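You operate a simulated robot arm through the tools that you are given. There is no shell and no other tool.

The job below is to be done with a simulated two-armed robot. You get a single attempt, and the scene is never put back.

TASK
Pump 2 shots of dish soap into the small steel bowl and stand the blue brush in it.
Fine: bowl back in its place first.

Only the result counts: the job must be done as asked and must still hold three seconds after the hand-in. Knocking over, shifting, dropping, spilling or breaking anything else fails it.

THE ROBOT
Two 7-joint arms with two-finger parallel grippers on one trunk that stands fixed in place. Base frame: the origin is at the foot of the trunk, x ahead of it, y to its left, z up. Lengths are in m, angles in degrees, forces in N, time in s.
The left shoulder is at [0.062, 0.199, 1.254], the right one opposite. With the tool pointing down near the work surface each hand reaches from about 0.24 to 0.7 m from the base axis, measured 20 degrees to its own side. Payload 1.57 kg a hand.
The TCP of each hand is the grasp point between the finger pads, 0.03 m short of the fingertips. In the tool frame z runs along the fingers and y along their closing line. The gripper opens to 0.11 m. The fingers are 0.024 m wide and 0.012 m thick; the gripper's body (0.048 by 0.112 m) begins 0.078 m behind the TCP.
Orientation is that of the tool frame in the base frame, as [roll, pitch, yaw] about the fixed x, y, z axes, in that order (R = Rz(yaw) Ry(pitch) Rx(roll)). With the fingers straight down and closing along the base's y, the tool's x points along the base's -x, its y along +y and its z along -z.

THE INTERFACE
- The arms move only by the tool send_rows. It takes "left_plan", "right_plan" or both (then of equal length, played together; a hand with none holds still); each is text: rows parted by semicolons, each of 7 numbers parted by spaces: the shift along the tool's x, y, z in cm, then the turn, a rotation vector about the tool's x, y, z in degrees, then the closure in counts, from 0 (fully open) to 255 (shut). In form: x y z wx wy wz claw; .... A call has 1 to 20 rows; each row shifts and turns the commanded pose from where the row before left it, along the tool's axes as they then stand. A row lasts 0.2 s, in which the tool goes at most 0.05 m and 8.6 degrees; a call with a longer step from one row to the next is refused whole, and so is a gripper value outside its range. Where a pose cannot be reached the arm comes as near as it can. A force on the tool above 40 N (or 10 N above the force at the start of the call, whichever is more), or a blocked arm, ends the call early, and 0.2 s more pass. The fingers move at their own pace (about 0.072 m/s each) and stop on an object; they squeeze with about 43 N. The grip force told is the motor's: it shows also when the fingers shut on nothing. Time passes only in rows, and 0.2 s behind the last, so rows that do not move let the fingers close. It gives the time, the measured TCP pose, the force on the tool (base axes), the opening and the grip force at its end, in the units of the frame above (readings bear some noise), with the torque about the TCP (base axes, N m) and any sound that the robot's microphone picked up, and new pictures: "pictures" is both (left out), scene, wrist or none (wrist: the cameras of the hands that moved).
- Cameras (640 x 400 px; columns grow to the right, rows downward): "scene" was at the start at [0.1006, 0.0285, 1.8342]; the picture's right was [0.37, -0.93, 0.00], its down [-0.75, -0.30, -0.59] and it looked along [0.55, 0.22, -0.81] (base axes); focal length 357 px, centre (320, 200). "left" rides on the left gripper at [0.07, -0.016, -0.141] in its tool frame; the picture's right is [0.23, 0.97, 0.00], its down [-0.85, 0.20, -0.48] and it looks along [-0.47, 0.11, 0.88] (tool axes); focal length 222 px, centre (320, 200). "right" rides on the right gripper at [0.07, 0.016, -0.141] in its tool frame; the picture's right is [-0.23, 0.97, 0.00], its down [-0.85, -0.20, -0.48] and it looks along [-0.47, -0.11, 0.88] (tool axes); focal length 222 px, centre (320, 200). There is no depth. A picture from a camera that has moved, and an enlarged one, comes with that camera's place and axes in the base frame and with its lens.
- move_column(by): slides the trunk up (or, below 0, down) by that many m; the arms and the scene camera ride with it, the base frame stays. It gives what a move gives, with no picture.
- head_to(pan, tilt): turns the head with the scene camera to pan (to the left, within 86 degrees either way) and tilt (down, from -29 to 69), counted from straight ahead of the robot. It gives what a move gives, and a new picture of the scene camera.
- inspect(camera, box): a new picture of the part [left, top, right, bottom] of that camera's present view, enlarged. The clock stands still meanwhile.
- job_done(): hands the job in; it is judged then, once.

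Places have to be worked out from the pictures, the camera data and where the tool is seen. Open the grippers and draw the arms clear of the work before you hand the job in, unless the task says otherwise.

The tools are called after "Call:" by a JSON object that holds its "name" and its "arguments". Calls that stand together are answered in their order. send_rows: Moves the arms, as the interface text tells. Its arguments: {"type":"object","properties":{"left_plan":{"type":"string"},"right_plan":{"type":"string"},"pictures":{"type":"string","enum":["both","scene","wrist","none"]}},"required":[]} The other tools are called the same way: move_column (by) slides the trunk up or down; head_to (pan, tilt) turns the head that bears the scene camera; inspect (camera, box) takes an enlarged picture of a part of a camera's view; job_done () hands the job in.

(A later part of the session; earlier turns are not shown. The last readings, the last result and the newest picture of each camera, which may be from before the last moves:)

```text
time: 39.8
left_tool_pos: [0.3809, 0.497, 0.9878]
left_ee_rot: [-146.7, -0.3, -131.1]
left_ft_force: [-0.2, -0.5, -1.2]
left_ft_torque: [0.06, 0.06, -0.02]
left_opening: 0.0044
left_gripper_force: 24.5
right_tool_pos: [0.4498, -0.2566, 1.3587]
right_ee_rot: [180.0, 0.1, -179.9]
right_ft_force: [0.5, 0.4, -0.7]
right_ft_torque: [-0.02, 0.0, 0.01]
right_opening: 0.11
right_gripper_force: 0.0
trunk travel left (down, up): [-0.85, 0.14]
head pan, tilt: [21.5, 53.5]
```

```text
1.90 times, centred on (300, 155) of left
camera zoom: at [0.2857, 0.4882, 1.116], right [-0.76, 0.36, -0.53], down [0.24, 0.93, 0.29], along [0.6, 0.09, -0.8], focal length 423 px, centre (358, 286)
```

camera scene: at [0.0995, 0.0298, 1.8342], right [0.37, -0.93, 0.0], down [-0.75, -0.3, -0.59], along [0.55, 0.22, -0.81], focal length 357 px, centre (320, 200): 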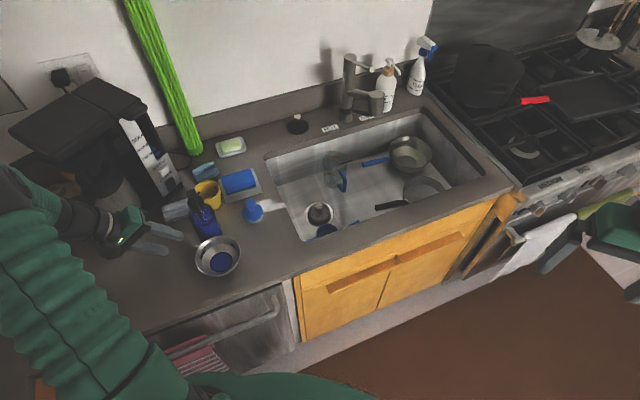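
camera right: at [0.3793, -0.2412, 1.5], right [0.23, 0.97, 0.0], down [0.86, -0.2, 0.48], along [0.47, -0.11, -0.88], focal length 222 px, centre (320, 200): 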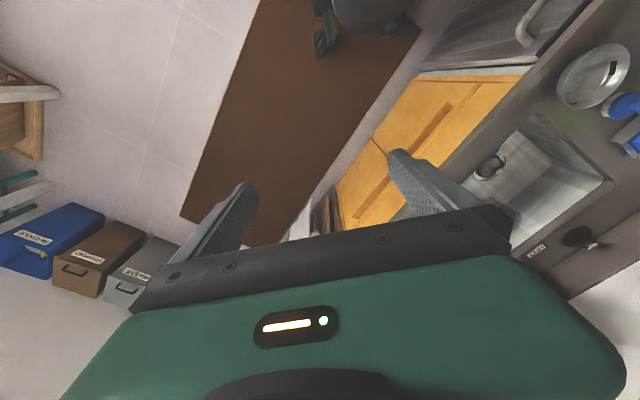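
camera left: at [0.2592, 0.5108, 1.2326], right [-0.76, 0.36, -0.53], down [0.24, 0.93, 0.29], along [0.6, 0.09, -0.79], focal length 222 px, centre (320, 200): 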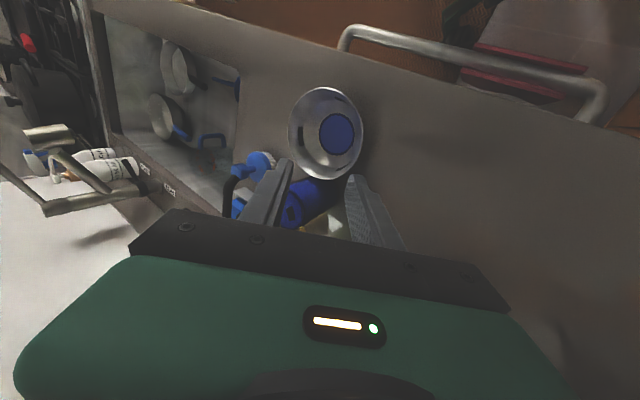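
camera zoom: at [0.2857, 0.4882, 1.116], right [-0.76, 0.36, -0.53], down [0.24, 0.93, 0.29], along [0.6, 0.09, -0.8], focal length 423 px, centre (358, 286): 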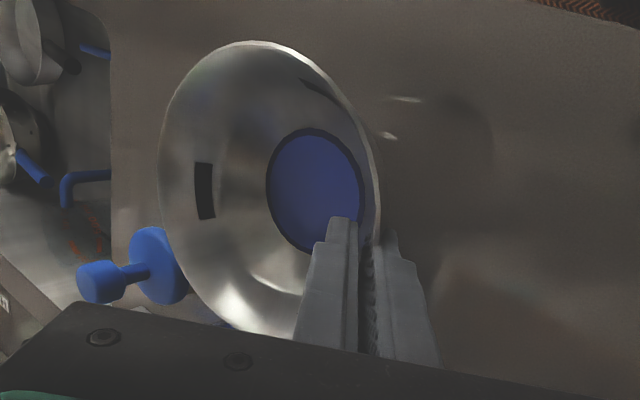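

The soap bowl hangs level with a firm grip. I carry it back by (+0.0875, −0.1274) toward its original place.

Call:
{"name": "send_rows", "arguments": {"left_plan": "0.3 -1.04 0.68 0 0 0 255; 0.64 -2.09 1.37 0 0 0 255; 0.64 -2.09 1.37 0 0 0 255; 0.64 -2.09 1.37 0 0 0 255; 0.64 -2.09 1.37 0 0 0 255; 0.64 -2.09 1.37 0 0 0 255; 0.32 -1.03 0.69 0 0 0 255; 0 0 0 0 0 0 255", "pictures": "scene"}}

Call:
{"name": "inspect", "arguments": {"camera": "scene", "box": [210, 190, 310, 280]}}

Call:
{"name": "inspect", "arguments": {"camera": "left", "box": [180, 50, 420, 260]}}

```text
time: 41.6
left_tool_pos: [0.4674, 0.3697, 0.9891]
left_ee_rot: [-146.6, -0.1, -131.1]
left_ft_force: [0.0, 0.6, -0.3]
left_ft_torque: [0.06, 0.06, 0.01]
left_opening: 0.0042
left_gripper_force: 25.3
right_tool_pos: [0.4487, -0.2558, 1.3585]
right_ee_rot: [-180.0, 0.0, 179.9]
right_ft_force: [0.2, 0.1, 0.7]
right_ft_torque: [0.0, 0.0, -0.01]
right_opening: 0.11
right_gripper_force: 0.1
trunk travel left (down, up): [-0.85, 0.14]
head pan, tilt: [21.5, 53.5]
camera scene: at [0.1005, 0.0278, 1.8342], right [0.37, -0.93, 0.0], down [-0.75, -0.3, -0.59], along [0.55, 0.22, -0.81], focal length 357 px, centre (320, 200)
```

scene: 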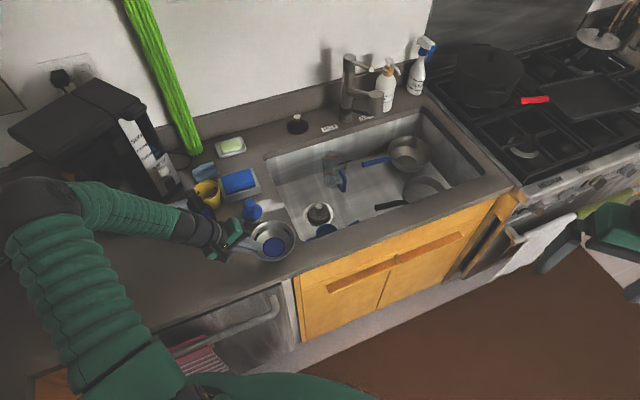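

```text
4.44 times, centred on (260, 235) of scene
camera zoom: at [0.1005, 0.0278, 1.8342], right [0.37, -0.93, 0.0], down [-0.75, -0.3, -0.59], along [0.55, 0.22, -0.81], focal length 1588 px, centre (587, 44)
```

zoom: 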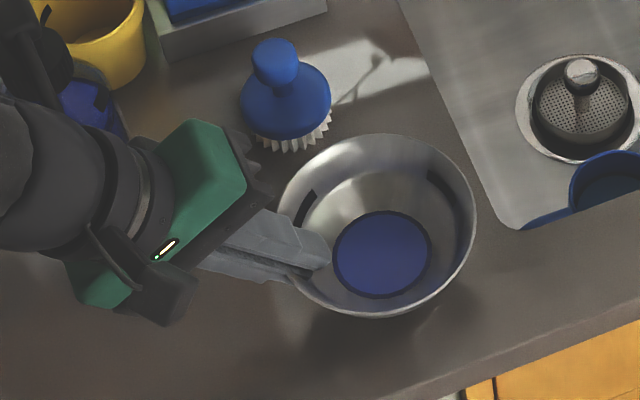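

```text
1.90 times, centred on (300, 155) of left
camera zoom: at [0.373, 0.3612, 1.1165], right [-0.76, 0.36, -0.53], down [0.24, 0.93, 0.29], along [0.6, 0.09, -0.79], focal length 423 px, centre (358, 286)
```

zoom: 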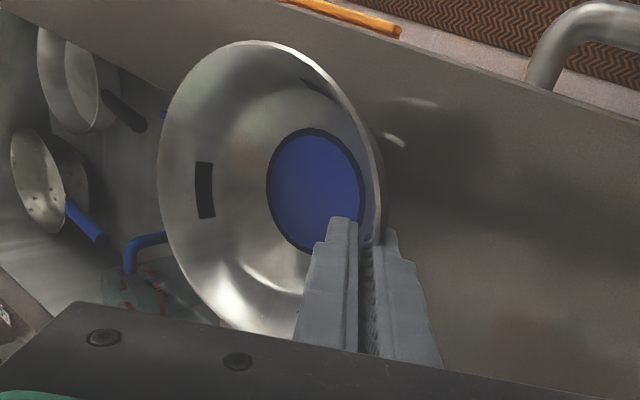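

Floor centre now projects close to where it was originally (allowing for height). I lower the bowl onto the counter, slowing for contact.

Call:
{"name": "send_rows", "arguments": {"left_plan": "0 0.27 0.42 0 0 0 255; 0 0.27 0.42 0 0 0 255; 0 0.27 0.42 0 0 0 255; 0 0.27 0.42 0 0 0 255; 0 0.16 0.25 0 0 0 255; 0 0 0 0 0 0 255", "pictures": "none"}}

Call:
{"name": "inspect", "arguments": {"camera": "scene", "box": [210, 190, 310, 280]}}

```text
time: 43.0
left_tool_pos: [0.467, 0.3683, 0.9674]
left_ee_rot: [-146.7, -0.2, -131.2]
left_ft_force: [-0.1, -0.3, -0.4]
left_ft_torque: [0.08, 0.04, 0.0]
left_opening: 0.004
left_gripper_force: 24.7
right_tool_pos: [0.4495, -0.255, 1.3583]
right_ee_rot: [-179.9, 0.2, -180.0]
right_ft_force: [0.3, -0.4, -0.5]
right_ft_torque: [-0.01, 0.0, 0.01]
right_opening: 0.11
right_gripper_force: 0.2
trunk travel left (down, up): [-0.85, 0.14]
head pan, tilt: [21.5, 53.5]
```

```text
4.44 times, centred on (260, 235) of scene
camera zoom: at [0.1008, 0.0278, 1.8342], right [0.37, -0.93, 0.0], down [-0.75, -0.3, -0.59], along [0.55, 0.22, -0.81], focal length 1588 px, centre (587, 44)
```

zoom: 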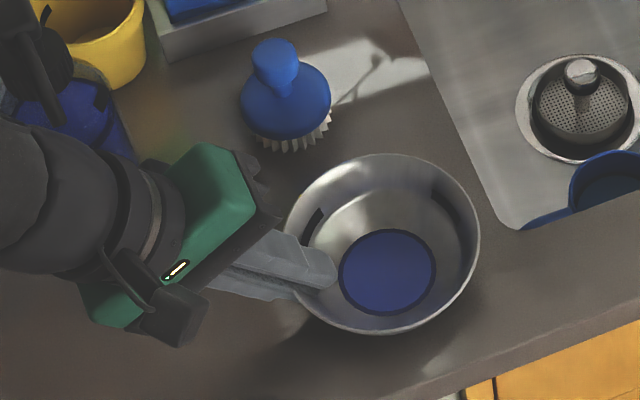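

The bowl is about 4 mm nearer to the robot than its original spot, so I correct by that much and then set it down.

Call:
{"name": "send_rows", "arguments": {"left_plan": "-0.34 -0.14 0.09 0 0 0 255; 0 0.08 0.13 0 0 0 255; 0 0.08 0.13 0 0 0 255; 0 0.07 0.11 0 0 0 255; 0 0 0 0 0 0 255", "pictures": "none"}}

Call:
{"name": "inspect", "arguments": {"camera": "scene", "box": [210, 190, 310, 280]}}

```text
time: 44.2
left_tool_pos: [0.4696, 0.3708, 0.9632]
left_ee_rot: [-146.7, -0.1, -131.1]
left_ft_force: [-2.1, 0.9, 4.4]
left_ft_torque: [-0.24, -0.01, -0.09]
left_opening: 0.004
left_gripper_force: 24.6
right_tool_pos: [0.4484, -0.2566, 1.3587]
right_ee_rot: [-180.0, 0.2, -180.0]
right_ft_force: [-0.5, -0.5, 0.5]
right_ft_torque: [0.01, 0.02, -0.01]
right_opening: 0.1098
right_gripper_force: 0.0
trunk travel left (down, up): [-0.85, 0.14]
head pan, tilt: [21.5, 53.5]
```

```text
4.44 times, centred on (260, 235) of scene
camera zoom: at [0.0992, 0.0273, 1.8344], right [0.37, -0.93, 0.0], down [-0.75, -0.3, -0.59], along [0.55, 0.22, -0.81], focal length 1588 px, centre (587, 44)
```

zoom: 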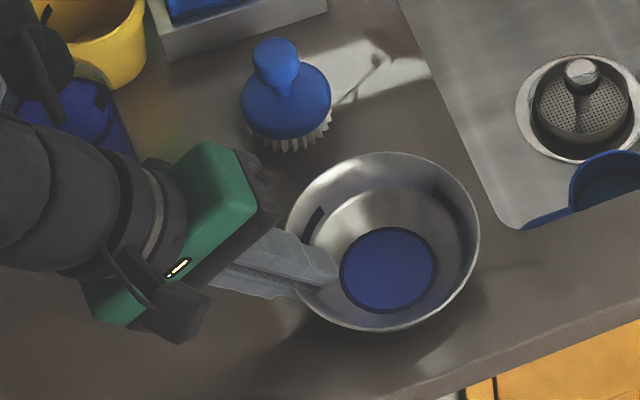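

Contact is felt and the rim outline now matches the original within a pixel or two (under 2 mm). I release and back out along the tool axis, then rise.

Call:
{"name": "send_rows", "arguments": {"left_plan": "0 0 0 0 0 0 220; 0 0 0 0 0 0 151; 0 0 0 0 0 0 151; 0 0 0 0 0 0 151; 0 0 -2 0 0 0 151; 0 0 -2 0 0 0 151; 0 0 -2 0 0 0 151; 0 -2.58 -3.93 0 0 0 151; 0 -2.58 -3.93 0 0 0 151; 0 -2.58 -3.93 0 0 0 151; 0 -2.58 -3.93 0 0 0 151; 0 0 0 0 0 0 151", "pictures": "both"}}

Call:
{"name": "inspect", "arguments": {"camera": "scene", "box": [210, 190, 310, 280]}}

```text
time: 46.8
left_tool_pos: [0.4461, 0.3909, 1.2013]
left_ee_rot: [-146.7, -0.1, -131.1]
left_ft_force: [-0.4, 0.3, -0.8]
left_ft_torque: [0.01, 0.0, -0.02]
left_opening: 0.0449
left_gripper_force: 0.0
right_tool_pos: [0.4494, -0.2576, 1.3577]
right_ee_rot: [180.0, 0.1, 180.0]
right_ft_force: [-0.3, -0.5, -1.2]
right_ft_torque: [0.01, -0.01, -0.01]
right_opening: 0.1102
right_gripper_force: 0.1
trunk travel left (down, up): [-0.85, 0.14]
head pan, tilt: [21.5, 53.5]
camera scene: at [0.1002, 0.0263, 1.8342], right [0.37, -0.93, 0.0], down [-0.75, -0.3, -0.59], along [0.55, 0.22, -0.81], focal length 357 px, centre (320, 200)
camera left: at [0.3519, 0.3822, 1.3284], right [-0.76, 0.36, -0.53], down [0.24, 0.93, 0.29], along [0.6, 0.09, -0.79], focal length 222 px, centre (320, 200)
```

scene: 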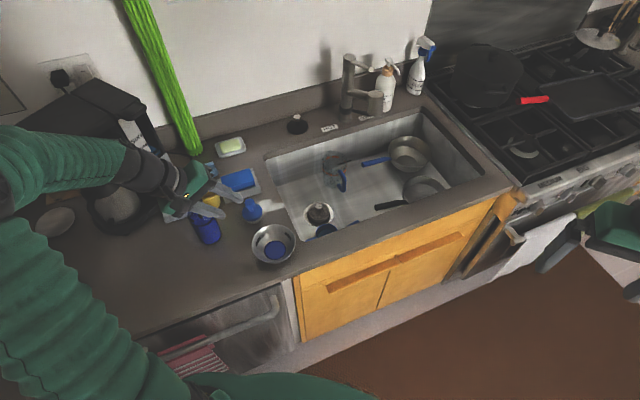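
left: 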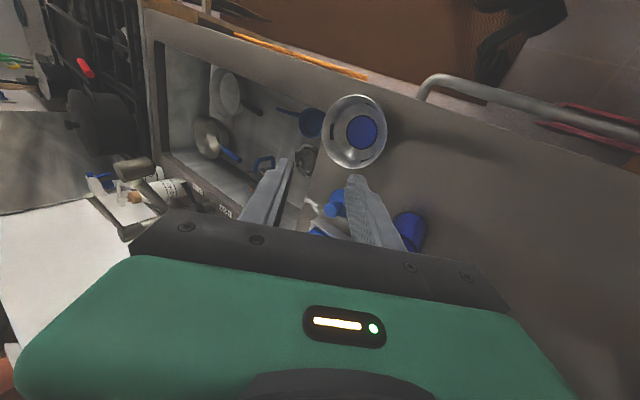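

```text
4.44 times, centred on (260, 235) of scene
camera zoom: at [0.1002, 0.0263, 1.8342], right [0.37, -0.93, 0.0], down [-0.75, -0.3, -0.59], along [0.55, 0.22, -0.81], focal length 1588 px, centre (587, 44)
```

zoom: 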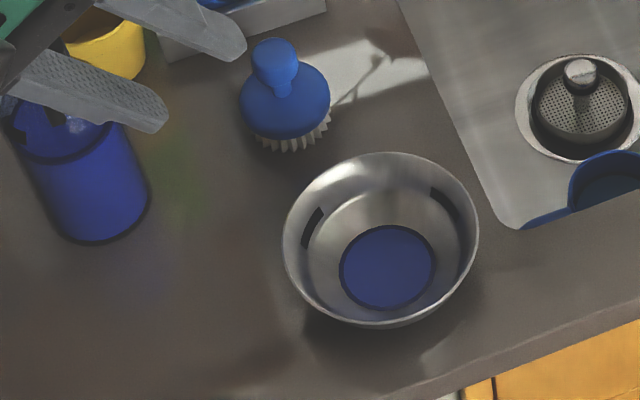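

The bowl is back on its spot (rim outline equal to the original within about 1 mm) with the soap in it. Next is the brush; I zoom in on it from both cameras to measure its knob.

Call:
{"name": "inspect", "arguments": {"camera": "scene", "box": [235, 190, 275, 230]}}

Call:
{"name": "inspect", "arguments": {"camera": "right", "box": [580, 60, 640, 130]}}

Call:
{"name": "inspect", "arguments": {"camera": "left", "box": [290, 150, 390, 240]}}

```text
10.00 times, centred on (255, 210) of scene
camera zoom: at [0.1002, 0.0263, 1.8342], right [0.37, -0.93, 0.0], down [-0.75, -0.3, -0.59], along [0.55, 0.22, -0.81], focal length 3573 px, centre (970, 100)
```

zoom: 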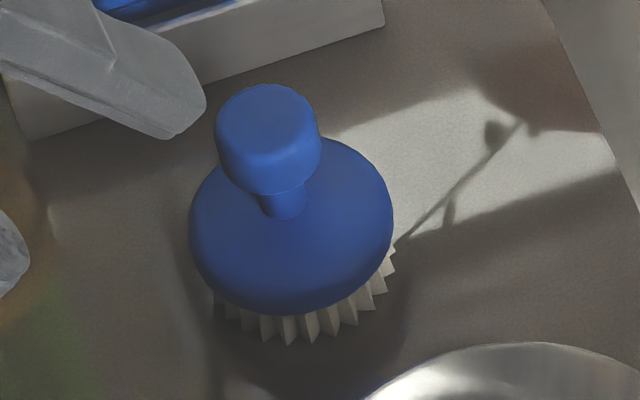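

```text
5.71 times, centred on (610, 95) of right
camera zoom: at [0.3782, -0.2402, 1.5005], right [0.23, 0.97, 0.0], down [0.85, -0.2, 0.48], along [0.47, -0.11, -0.88], focal length 1269 px, centre (-1337, 800)
```

zoom: 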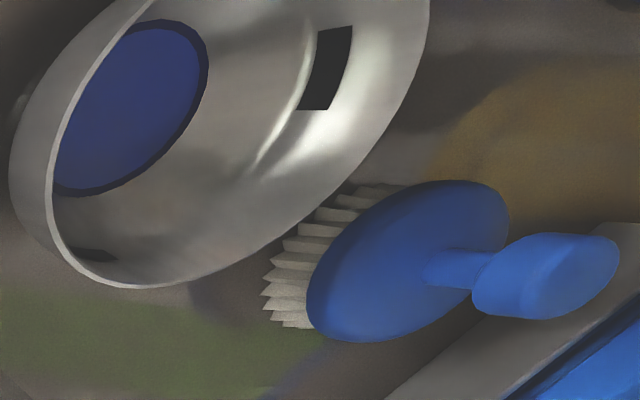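

```text
4.44 times, centred on (340, 195) of left
camera zoom: at [0.3519, 0.3822, 1.3284], right [-0.76, 0.36, -0.53], down [0.24, 0.93, 0.29], along [0.6, 0.09, -0.79], focal length 987 px, centre (231, 222)
```

zoom: 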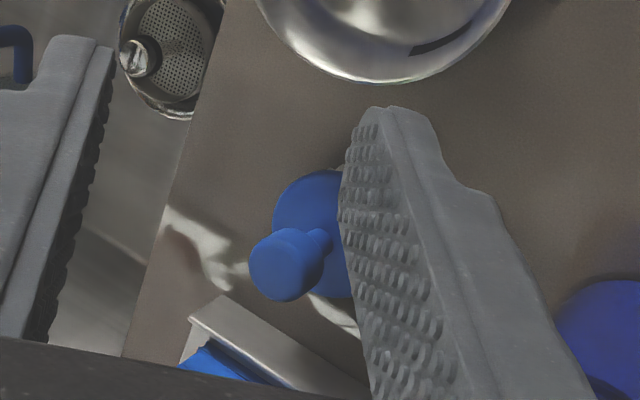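

The brush has a mushroom knob (≈31 mm) on a thin neck over a 60 mm plate, with its axis around (0.605, 0.450) and top z≈0.976. I straighten the tool and move above it for a close look.

Call:
{"name": "send_rows", "arguments": {"left_plan": "0 0 0 -6.7 0 0 116; 0 0 0 -6.7 0 0 116; 0 0 0 -6.7 0 0 116; 0 0 0 -6.7 0 0 116; 0 0 0 -6.6 0 0 116; 0 0 0 0 0 8.2 116; 0 0 0 0 0 8.2 116; 0 0 0 0 0 8.2 116; 0 0 0 0 0 8.2 116; 0 0 0 0 0 8.2 116; 0 0 0 0 0 7.8 116; -3.0 1.0 1.6 0 0 0 116; -3.0 1.0 1.6 0 0 0 116; -3.0 1.0 1.6 0 0 0 116; -3.0 1.0 1.6 0 0 0 116; 0 0 0 0 0 0 116", "pictures": "both"}}

Call:
{"name": "inspect", "arguments": {"camera": "left", "box": [240, 100, 400, 230]}}

Call:
{"name": "inspect", "arguments": {"camera": "scene", "box": [200, 150, 310, 270]}}

```text
time: 50.2
left_tool_pos: [0.5687, 0.4324, 1.136]
left_ee_rot: [-180.0, -0.2, -180.0]
left_ft_force: [0.1, -0.4, -0.2]
left_ft_torque: [-0.04, -0.02, -0.02]
left_opening: 0.06
left_gripper_force: 0.1
right_tool_pos: [0.4499, -0.2553, 1.3589]
right_ee_rot: [180.0, 0.1, -180.0]
right_ft_force: [0.2, 0.2, 0.8]
right_ft_torque: [-0.01, -0.02, 0.04]
right_opening: 0.11
right_gripper_force: 0.1
trunk travel left (down, up): [-0.85, 0.14]
head pan, tilt: [21.5, 53.5]
camera scene: at [0.1025, 0.0269, 1.8341], right [0.37, -0.93, 0.0], down [-0.75, -0.3, -0.59], along [0.55, 0.22, -0.81], focal length 357 px, centre (320, 200)
camera left: at [0.4975, 0.4174, 1.2769], right [-0.23, 0.97, 0.0], down [0.86, 0.2, 0.48], along [0.46, 0.11, -0.88], focal length 222 px, centre (320, 200)
```

scene: 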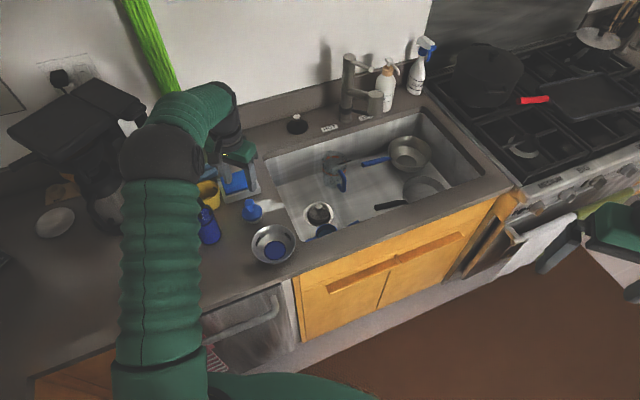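
left: 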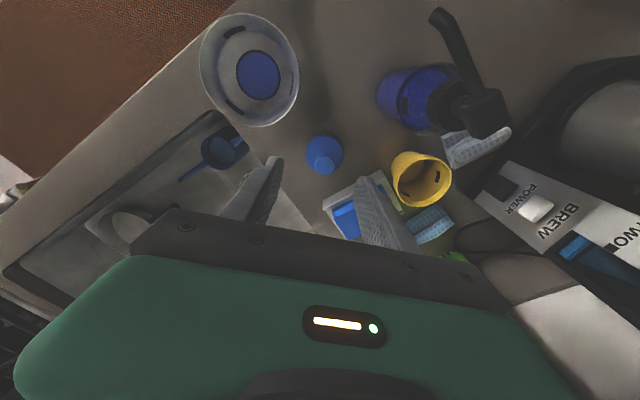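

```text
3.08 times, centred on (320, 165) of left
camera zoom: at [0.4975, 0.4174, 1.2769], right [-0.23, 0.97, 0.0], down [0.86, 0.2, 0.48], along [0.46, 0.11, -0.88], focal length 684 px, centre (320, 308)
```

zoom: 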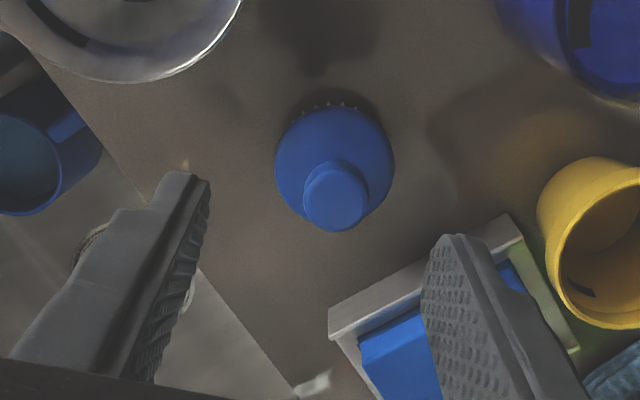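

```text
3.33 times, centred on (255, 210) of scene
camera zoom: at [0.1025, 0.0269, 1.8341], right [0.37, -0.93, 0.0], down [-0.75, -0.3, -0.59], along [0.55, 0.22, -0.81], focal length 1191 px, centre (537, 167)
```

zoom: 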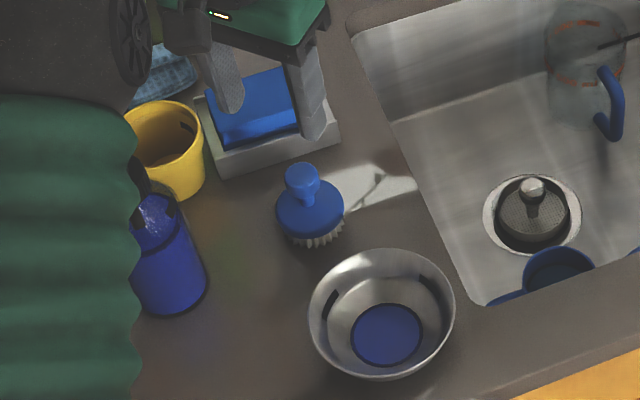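

Closer sightings put the brush axis at about (0.594, 0.448) and the knob top nearer z≈0.99 (neck and plate below z≈0.95). I move over it and descend to just above the knob.

Call:
{"name": "send_rows", "arguments": {"left_plan": "-0.83 0.53 3.3 0 0 0 116; -0.83 0.53 3.3 0 0 0 116; -0.84 0.54 3.3 0 0 0 116; 0 0 0 0 0 0 116", "pictures": "wrist"}}

Call:
{"name": "inspect", "arguments": {"camera": "left", "box": [240, 100, 400, 230]}}

Call:
{"name": "inspect", "arguments": {"camera": "scene", "box": [200, 150, 310, 270]}}

```text
time: 51.2
left_tool_pos: [0.5912, 0.4485, 1.0374]
left_ee_rot: [-180.0, -0.1, 180.0]
left_ft_force: [0.3, 0.2, -0.8]
left_ft_torque: [-0.03, 0.0, 0.0]
left_opening: 0.0602
left_gripper_force: 0.1
right_tool_pos: [0.4482, -0.2576, 1.359]
right_ee_rot: [180.0, 0.1, -179.8]
right_ft_force: [0.1, -0.5, 0.5]
right_ft_torque: [-0.02, 0.02, 0.01]
right_opening: 0.1099
right_gripper_force: 0.1
trunk travel left (down, up): [-0.85, 0.14]
head pan, tilt: [21.5, 53.5]
camera left: at [0.521, 0.4335, 1.179], right [-0.23, 0.97, 0.0], down [0.86, 0.2, 0.48], along [0.46, 0.11, -0.88], focal length 222 px, centre (320, 200)
```

left: 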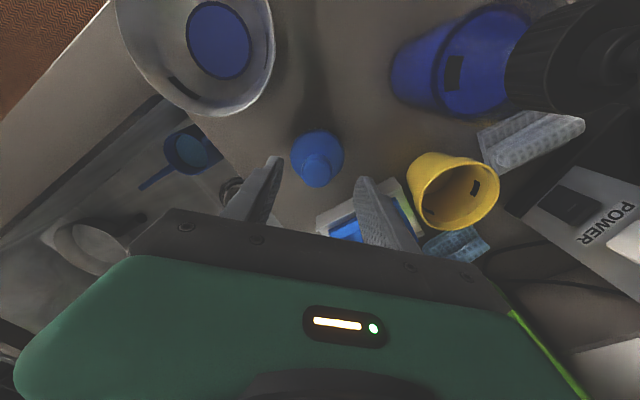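

```text
3.08 times, centred on (320, 165) of left
camera zoom: at [0.521, 0.4335, 1.179], right [-0.23, 0.97, 0.0], down [0.86, 0.2, 0.48], along [0.46, 0.11, -0.88], focal length 684 px, centre (320, 308)
```

zoom: 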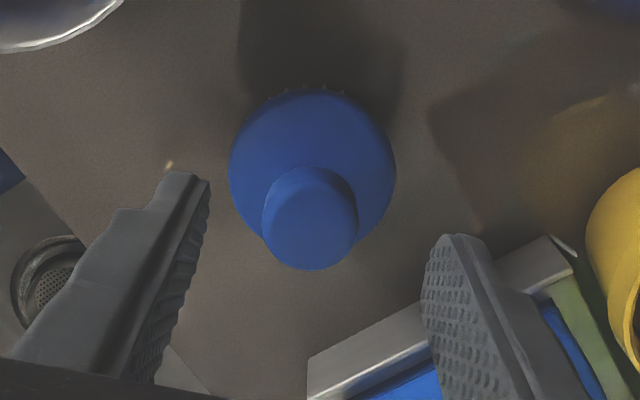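

```text
3.33 times, centred on (255, 210) of scene
camera zoom: at [0.1008, 0.0271, 1.8342], right [0.37, -0.93, 0.0], down [-0.75, -0.3, -0.59], along [0.55, 0.22, -0.81], focal length 1191 px, centre (537, 167)
```

zoom: 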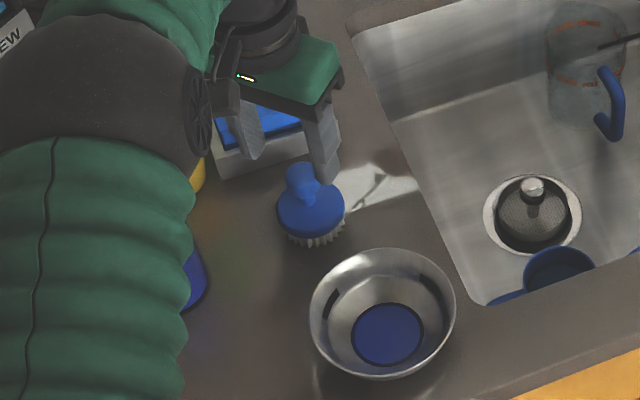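

The knob sits centred between the fingers (axis near (0.596, 0.448), top z≈0.983). I descend to TCP z≈0.980 and grip the knob.

Call:
{"name": "send_rows", "arguments": {"left_plan": "-0.2 0.0 2.0 0 0 0 116; 0 0 2.0 0 0 0 116; 0 0 1.7 0 0 0 116; 0 0 0 0 0 0 116", "pictures": "none"}}

Call:
{"name": "inspect", "arguments": {"camera": "left", "box": [240, 100, 400, 230]}}

Call:
{"name": "inspect", "arguments": {"camera": "scene", "box": [220, 170, 290, 240]}}

Call:
{"name": "inspect", "arguments": {"camera": "right", "box": [560, 40, 640, 130]}}

```text
time: 52.2
left_tool_pos: [0.5944, 0.4485, 0.9809]
left_ee_rot: [179.9, -0.3, -179.9]
left_ft_force: [-0.5, 0.0, 1.0]
left_ft_torque: [-0.03, -0.03, -0.01]
left_opening: 0.0602
left_gripper_force: 0.2
right_tool_pos: [0.4488, -0.2557, 1.3584]
right_ee_rot: [-179.9, 0.1, 180.0]
right_ft_force: [0.0, 0.3, 0.3]
right_ft_torque: [0.0, -0.01, 0.01]
right_opening: 0.1097
right_gripper_force: 0.0
trunk travel left (down, up): [-0.85, 0.14]
head pan, tilt: [21.5, 53.5]
```

```text
3.08 times, centred on (320, 165) of left
camera zoom: at [0.5236, 0.4333, 1.1213], right [-0.23, 0.97, 0.0], down [0.86, 0.2, 0.48], along [0.46, 0.11, -0.88], focal length 684 px, centre (320, 308)
```

zoom: 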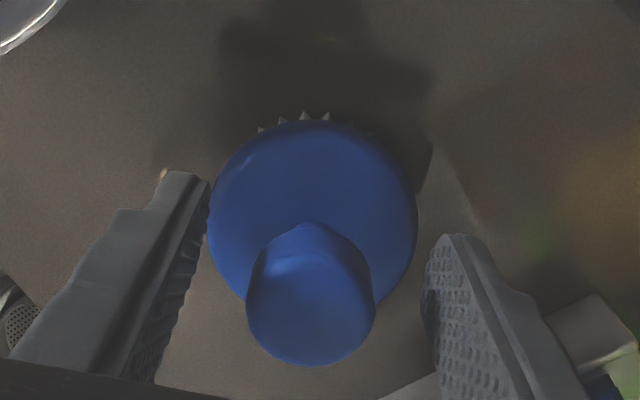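

```text
5.71 times, centred on (255, 205) of scene
camera zoom: at [0.1019, 0.0268, 1.8341], right [0.37, -0.93, 0.0], down [-0.75, -0.3, -0.59], along [0.55, 0.22, -0.81], focal length 2042 px, centre (691, 171)
```

zoom: 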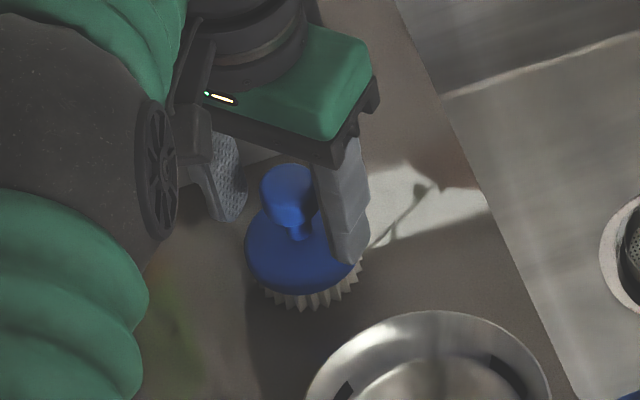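

```text
4.44 times, centred on (600, 85) of right
camera zoom: at [0.3781, -0.2398, 1.5006], right [0.23, 0.97, 0.0], down [0.85, -0.2, 0.48], along [0.47, -0.11, -0.88], focal length 987 px, centre (-924, 711)
```

zoom: 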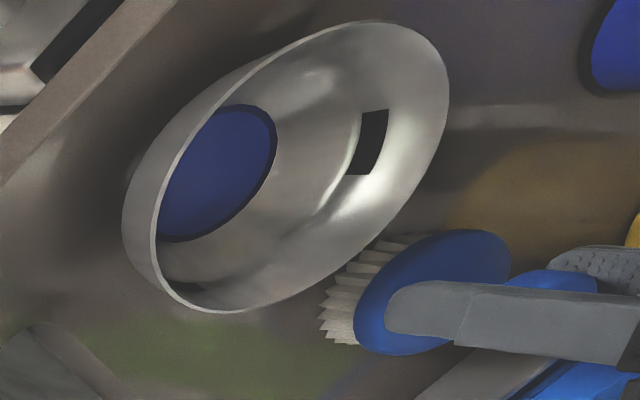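

The fingers straddle the knob evenly with the tips clear of the plate. I close on it.

Call:
{"name": "send_rows", "arguments": {"left_plan": "-0.2 0 0 0 0 0 116; 0 0 0 0 0 0 160; 0 0 0 0 0 0 190; 0 0 0 0 0 0 255; 0 0 0 0 0 0 255; 0 0 0 0 0 0 255", "pictures": "none"}}

Call:
{"name": "inspect", "arguments": {"camera": "left", "box": [240, 100, 400, 230]}}

Call:
{"name": "inspect", "arguments": {"camera": "scene", "box": [220, 170, 290, 240]}}

```text
time: 53.6
left_tool_pos: [0.5957, 0.4486, 0.9794]
left_ee_rot: [-179.9, -0.2, 180.0]
left_ft_force: [-0.1, -0.6, 0.3]
left_ft_torque: [0.0, 0.0, 0.02]
left_opening: 0.0281
left_gripper_force: 38.7
right_tool_pos: [0.4499, -0.2559, 1.3575]
right_ee_rot: [180.0, 0.1, 179.9]
right_ft_force: [-0.6, 0.1, 0.4]
right_ft_torque: [0.0, 0.02, -0.02]
right_opening: 0.1098
right_gripper_force: 0.1
trunk travel left (down, up): [-0.85, 0.14]
head pan, tilt: [21.5, 53.5]
```

```text
3.08 times, centred on (320, 165) of left
camera zoom: at [0.5258, 0.4335, 1.1213], right [-0.23, 0.97, 0.0], down [0.86, 0.2, 0.48], along [0.46, 0.11, -0.88], focal length 684 px, centre (320, 308)
```

zoom: 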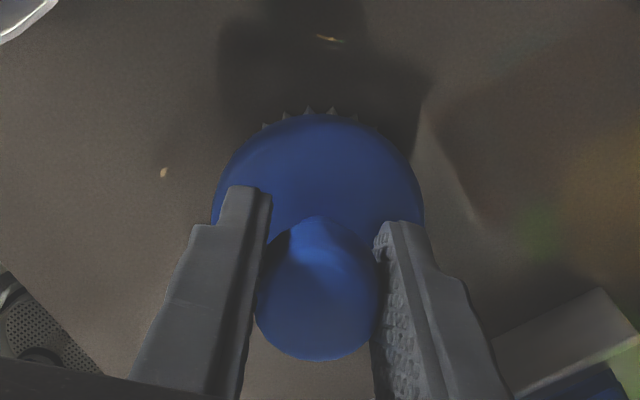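

```text
5.71 times, centred on (255, 205) of scene
camera zoom: at [0.102, 0.0271, 1.8341], right [0.37, -0.93, 0.0], down [-0.75, -0.3, -0.59], along [0.55, 0.22, -0.81], focal length 2042 px, centre (691, 171)
```

zoom: 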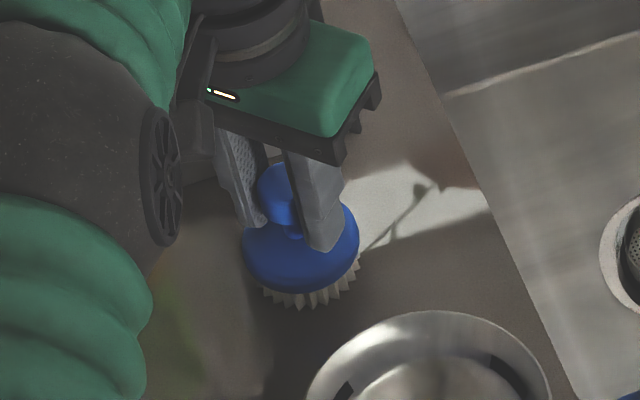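

The knob is held (opening 28 mm = knob diameter, no side force). I lift the brush straight up 9 cm and check it.

Call:
{"name": "send_rows", "arguments": {"left_plan": "0 0 -1 0 0 0 255; 0 0 -2 0 0 0 255; 0 0 -3 0 0 0 255; 0 0 -3 0 0 0 255; 0 0 0 0 0 0 255", "pictures": "both"}}

Call:
{"name": "inspect", "arguments": {"camera": "scene", "box": [200, 150, 310, 270]}}

Call:
{"name": "inspect", "arguments": {"camera": "right", "box": [540, 30, 640, 130]}}

```text
time: 54.8
left_tool_pos: [0.5957, 0.4471, 1.0721]
left_ee_rot: [-180.0, -0.1, 179.9]
left_ft_force: [0.5, 0.1, -0.3]
left_ft_torque: [0.0, 0.0, -0.01]
left_opening: 0.0282
left_gripper_force: 38.6
right_tool_pos: [0.4491, -0.2568, 1.3581]
right_ee_rot: [-179.9, 0.0, 180.0]
right_ft_force: [0.1, 0.3, 1.3]
right_ft_torque: [0.03, 0.02, 0.03]
right_opening: 0.1101
right_gripper_force: 0.1
trunk travel left (down, up): [-0.85, 0.14]
head pan, tilt: [21.5, 53.5]
camera scene: at [0.1021, 0.0268, 1.8341], right [0.37, -0.93, 0.0], down [-0.75, -0.3, -0.59], along [0.55, 0.22, -0.81], focal length 357 px, centre (320, 200)
camera left: at [0.5267, 0.4334, 1.2125], right [-0.23, 0.97, 0.0], down [0.86, 0.2, 0.48], along [0.46, 0.11, -0.88], focal length 222 px, centre (320, 200)
```

scene: 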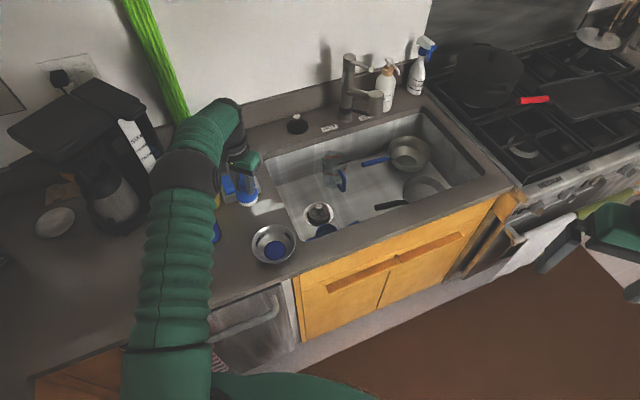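
left: 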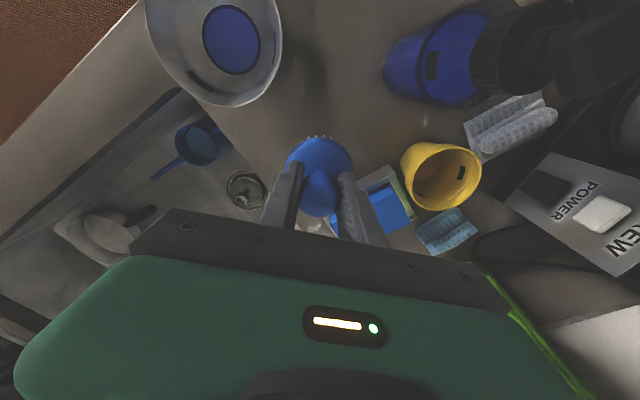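

```text
3.33 times, centred on (255, 210) of scene
camera zoom: at [0.1021, 0.0268, 1.8341], right [0.37, -0.93, 0.0], down [-0.75, -0.3, -0.59], along [0.55, 0.22, -0.81], focal length 1191 px, centre (537, 167)
```

zoom: 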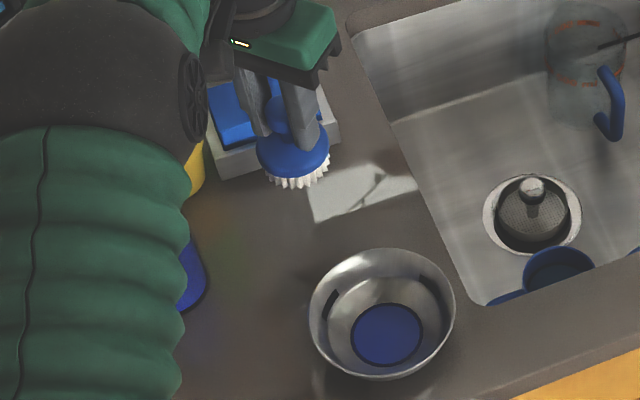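

```text
4.00 times, centred on (590, 80) of right
camera zoom: at [0.3786, -0.2398, 1.5004], right [0.23, 0.97, 0.0], down [0.85, -0.2, 0.48], along [0.47, -0.11, -0.88], focal length 888 px, centre (-760, 680)
```

zoom: 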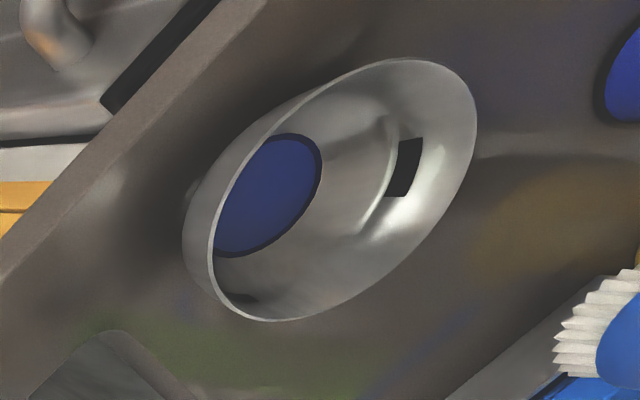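

The brush hangs upright, clear of everything. I zoom the wrist view on the bowl to fix its centre in the same frame as the tool.

Call:
{"name": "inspect", "arguments": {"camera": "left", "box": [140, 0, 300, 110]}}

Call:
{"name": "inspect", "arguments": {"camera": "left", "box": [250, 110, 400, 240]}}

```text
3.64 times, centred on (220, 55) of left
camera zoom: at [0.5267, 0.4334, 1.2125], right [-0.23, 0.97, 0.0], down [0.86, 0.2, 0.48], along [0.46, 0.11, -0.88], focal length 808 px, centre (684, 727)
```

zoom: 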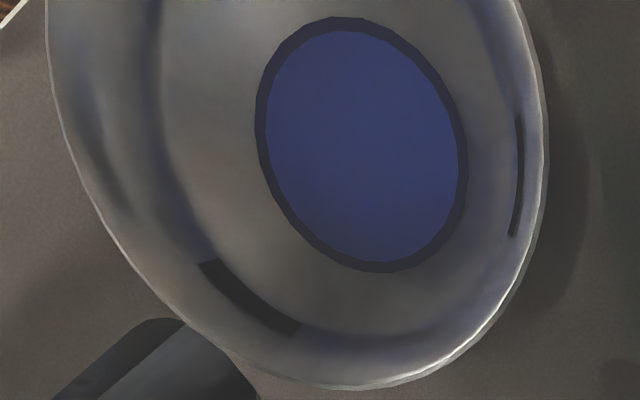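

```text
3.08 times, centred on (325, 175) of left
camera zoom: at [0.5267, 0.4334, 1.2125], right [-0.23, 0.97, 0.0], down [0.86, 0.2, 0.48], along [0.46, 0.11, -0.88], focal length 684 px, centre (305, 277)
```

zoom: 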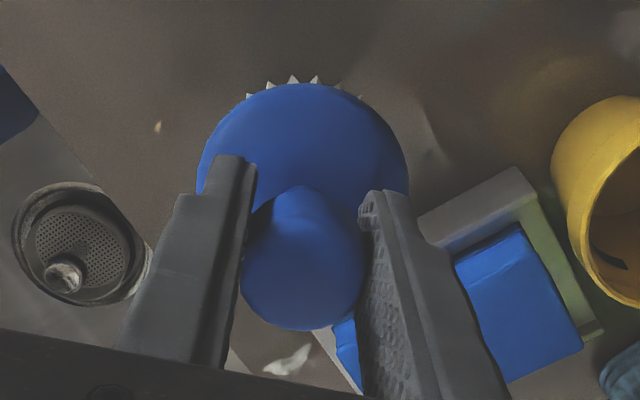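

The bowl centre comes out at about (0.514, 0.330) and the brush axis coincides with the TCP within about 2 mm. I carry the brush horizontally over the bowl.

Call:
{"name": "send_rows", "arguments": {"left_plan": "1.4 -1.95 0 0 0 0 255; 1.85 -2.65 0 0 0 0 255; 1.85 -2.65 0 0 0 0 255; 1.85 -2.6 0 0 0 0 255; 1.3 -1.87 0 0 0 0 255; 0 0 0 0 0 0 255", "pictures": "both"}}

Call:
{"name": "inspect", "arguments": {"camera": "scene", "box": [220, 180, 330, 280]}}

Call:
{"name": "inspect", "arguments": {"camera": "left", "box": [230, 80, 420, 240]}}

Call:
{"name": "inspect", "arguments": {"camera": "right", "box": [520, 20, 640, 130]}}

```text
time: 56.2
left_tool_pos: [0.5124, 0.3293, 1.0716]
left_ee_rot: [180.0, -0.3, -179.9]
left_ft_force: [1.0, -0.9, -0.4]
left_ft_torque: [-0.01, -0.02, 0.01]
left_opening: 0.0281
left_gripper_force: 38.9
right_tool_pos: [0.4499, -0.2573, 1.3571]
right_ee_rot: [-180.0, 0.0, -180.0]
right_ft_force: [0.2, -0.1, -1.1]
right_ft_torque: [-0.03, 0.0, -0.01]
right_opening: 0.1097
right_gripper_force: 0.0
trunk travel left (down, up): [-0.85, 0.14]
head pan, tilt: [21.5, 53.5]
camera scene: at [0.1016, 0.0259, 1.8341], right [0.37, -0.93, 0.0], down [-0.75, -0.3, -0.59], along [0.55, 0.22, -0.81], focal length 357 px, centre (320, 200)
camera left: at [0.443, 0.3147, 1.2118], right [-0.23, 0.97, 0.0], down [0.86, 0.2, 0.48], along [0.46, 0.11, -0.88], focal length 222 px, centre (320, 200)
```

scene: 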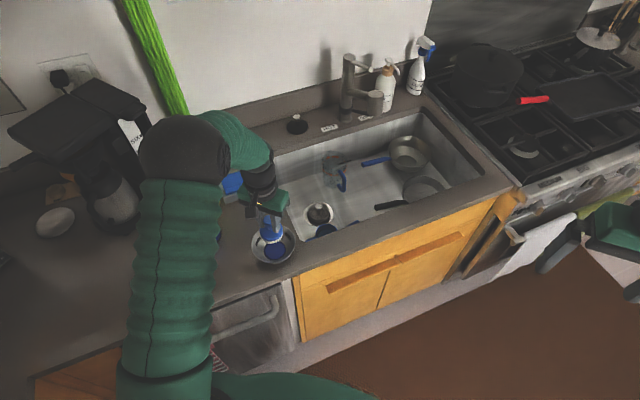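
left: 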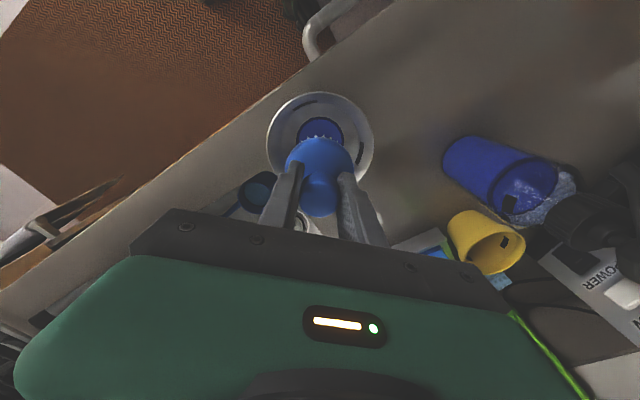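

```text
4.00 times, centred on (275, 230) of scene
camera zoom: at [0.1016, 0.0259, 1.8341], right [0.37, -0.93, 0.0], down [-0.75, -0.3, -0.59], along [0.55, 0.22, -0.81], focal length 1429 px, centre (500, 80)
```

zoom: 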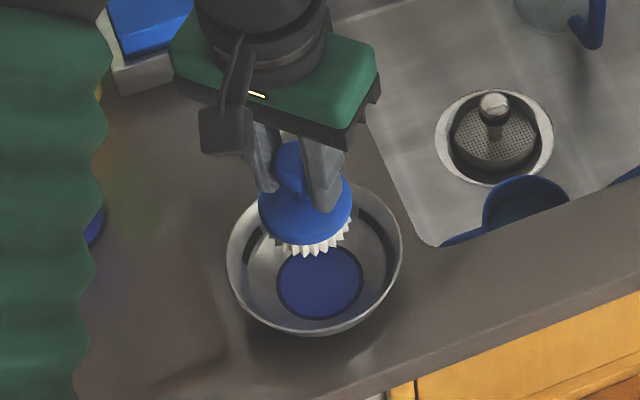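

```text
2.50 times, centred on (325, 160) of left
camera zoom: at [0.443, 0.3147, 1.2118], right [-0.23, 0.97, 0.0], down [0.86, 0.2, 0.48], along [0.46, 0.11, -0.88], focal length 555 px, centre (308, 300)
```

zoom: 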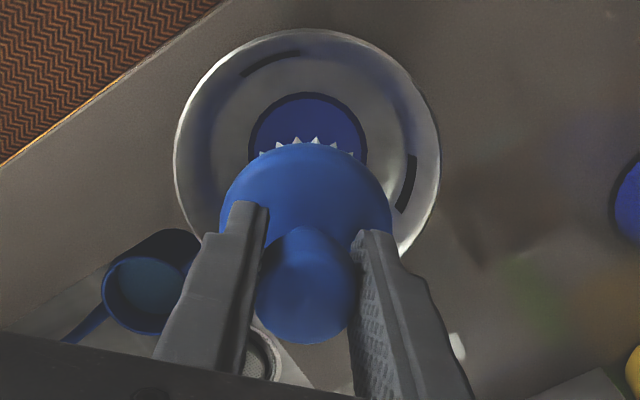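

```text
3.64 times, centred on (580, 75) of right
camera zoom: at [0.3785, -0.2406, 1.5003], right [0.23, 0.97, 0.0], down [0.85, -0.2, 0.48], along [0.47, -0.11, -0.88], focal length 808 px, centre (-626, 654)
```

zoom: 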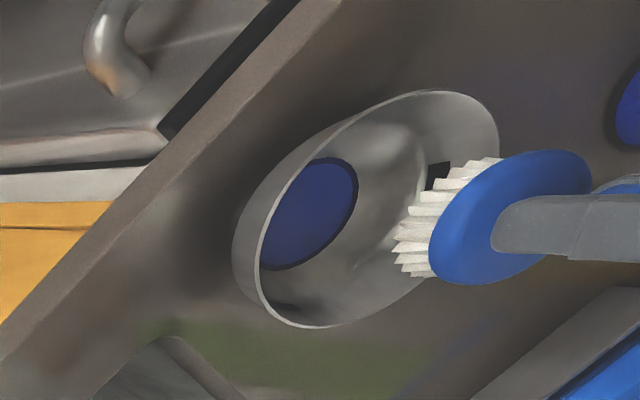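

Rim-edge measurements put the bowl centre at (0.515, 0.332), so I shift 2 mm and lower the brush most of the way.

Call:
{"name": "send_rows", "arguments": {"left_plan": "-0.2 0.12 1.0 0 0 0 255; 0 0 2.0 0 0 0 255; 0 0 2.0 0 0 0 255; 0 0 1.5 0 0 0 255; 0 0 0 0 0 0 255", "pictures": "none"}}

Call:
{"name": "inspect", "arguments": {"camera": "scene", "box": [220, 180, 330, 280]}}

Call:
{"name": "inspect", "arguments": {"camera": "left", "box": [230, 80, 420, 240]}}

Call:
{"name": "inspect", "arguments": {"camera": "right", "box": [520, 20, 640, 130]}}

```text
time: 57.4
left_tool_pos: [0.5148, 0.3317, 1.0055]
left_ee_rot: [180.0, -0.1, -179.9]
left_ft_force: [-0.2, -0.7, -0.4]
left_ft_torque: [-0.02, -0.02, -0.02]
left_opening: 0.0282
left_gripper_force: 38.7
right_tool_pos: [0.449, -0.2575, 1.3577]
right_ee_rot: [-180.0, 0.2, 180.0]
right_ft_force: [0.0, -0.3, 0.1]
right_ft_torque: [-0.03, 0.02, 0.0]
right_opening: 0.1098
right_gripper_force: 0.0
trunk travel left (down, up): [-0.85, 0.14]
head pan, tilt: [21.5, 53.5]
```

```text
4.00 times, centred on (275, 230) of scene
camera zoom: at [0.1013, 0.0263, 1.8342], right [0.37, -0.93, 0.0], down [-0.75, -0.3, -0.59], along [0.55, 0.22, -0.81], focal length 1429 px, centre (500, 80)
```

zoom: 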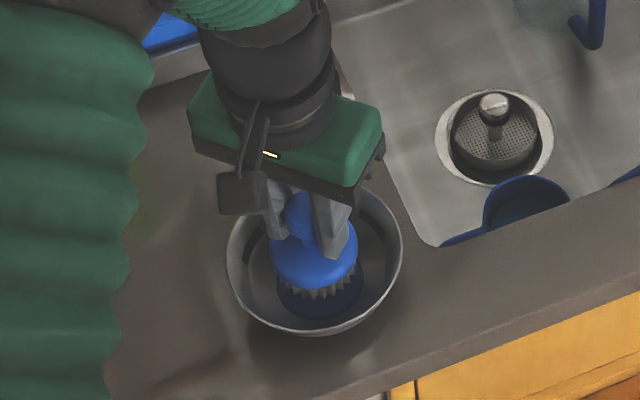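

```text
2.50 times, centred on (325, 160) of left
camera zoom: at [0.4446, 0.3171, 1.1471], right [-0.23, 0.97, 0.0], down [0.86, 0.2, 0.48], along [0.46, 0.11, -0.88], focal length 555 px, centre (308, 300)
```

zoom: 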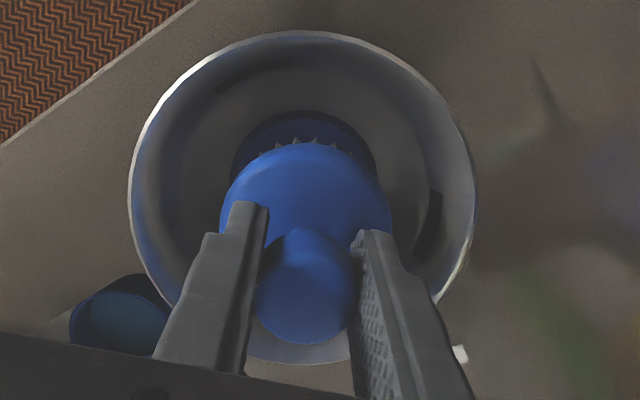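

```text
3.64 times, centred on (580, 75) of right
camera zoom: at [0.3779, -0.2403, 1.5006], right [0.23, 0.97, 0.0], down [0.85, -0.2, 0.48], along [0.47, -0.11, -0.88], focal length 808 px, centre (-626, 654)
```

zoom: 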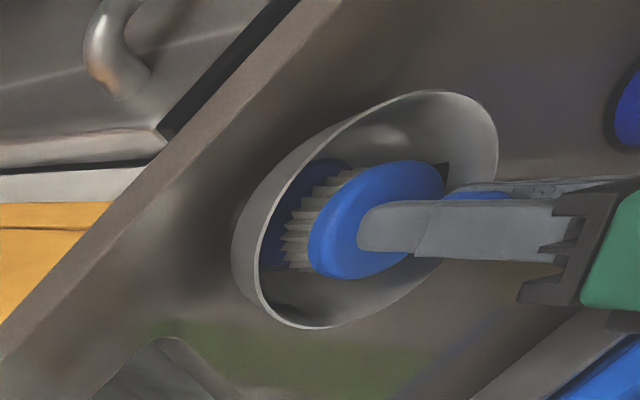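

Well centred in every view. I lower the last part in small steps until light contact.

Call:
{"name": "send_rows", "arguments": {"left_plan": "0 0 0.5 0 0 0 255; 0 0 0.5 0 0 0 255; 0 0 0.5 0 0 0 255; 0 0 0.2 0 0 0 255; 0 0 0 0 0 0 255", "pictures": "none"}}

```text
time: 58.6
left_tool_pos: [0.5124, 0.3321, 0.9886]
left_ee_rot: [180.0, -0.1, -180.0]
left_ft_force: [-1.3, -1.2, 1.7]
left_ft_torque: [-0.03, 0.02, -0.01]
left_opening: 0.0278
left_gripper_force: 38.3
right_tool_pos: [0.4489, -0.2569, 1.3578]
right_ee_rot: [-179.9, 0.1, 180.0]
right_ft_force: [-0.2, -1.2, 0.8]
right_ft_torque: [0.0, -0.01, 0.02]
right_opening: 0.11
right_gripper_force: 0.0
trunk travel left (down, up): [-0.85, 0.14]
head pan, tilt: [21.5, 53.5]
```

A light touch may be starting (1.7 N). I go down 1 mm at a time and check.

Call:
{"name": "send_rows", "arguments": {"left_plan": "0 0 0.1 0 0 0 255; 0 0 0.1 0 0 0 255; 0 0 0 0 0 0 255", "pictures": "none"}}

Call:
{"name": "inspect", "arguments": {"camera": "scene", "box": [220, 180, 330, 280]}}

Call:
{"name": "inspect", "arguments": {"camera": "right", "box": [520, 20, 640, 130]}}

```text
time: 59.4
left_tool_pos: [0.5133, 0.3309, 0.9882]
left_ee_rot: [179.9, -0.1, 180.0]
left_ft_force: [-2.7, 0.2, 6.4]
left_ft_torque: [-0.04, 0.06, -0.07]
left_opening: 0.028
left_gripper_force: 38.2
right_tool_pos: [0.4481, -0.2581, 1.359]
right_ee_rot: [179.8, 0.1, 180.0]
right_ft_force: [-0.2, -0.7, 0.3]
right_ft_torque: [-0.02, -0.01, -0.02]
right_opening: 0.11
right_gripper_force: 0.1
trunk travel left (down, up): [-0.85, 0.14]
head pan, tilt: [21.5, 53.5]
```

```text
4.00 times, centred on (275, 230) of scene
camera zoom: at [0.0996, 0.025, 1.8344], right [0.37, -0.93, 0.0], down [-0.75, -0.3, -0.59], along [0.55, 0.22, -0.8], focal length 1429 px, centre (500, 80)
```

zoom: 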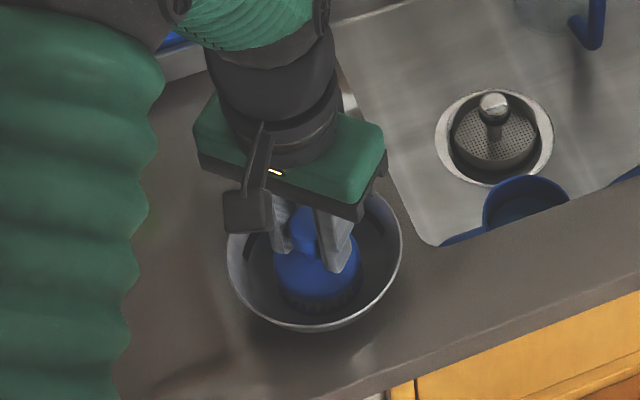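

```text
3.64 times, centred on (580, 75) of right
camera zoom: at [0.3772, -0.2413, 1.5007], right [0.23, 0.97, 0.0], down [0.85, -0.2, 0.48], along [0.47, -0.11, -0.88], focal length 808 px, centre (-626, 654)
```

zoom: 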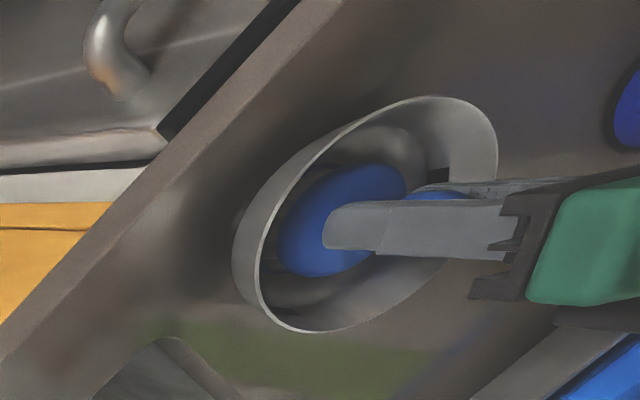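

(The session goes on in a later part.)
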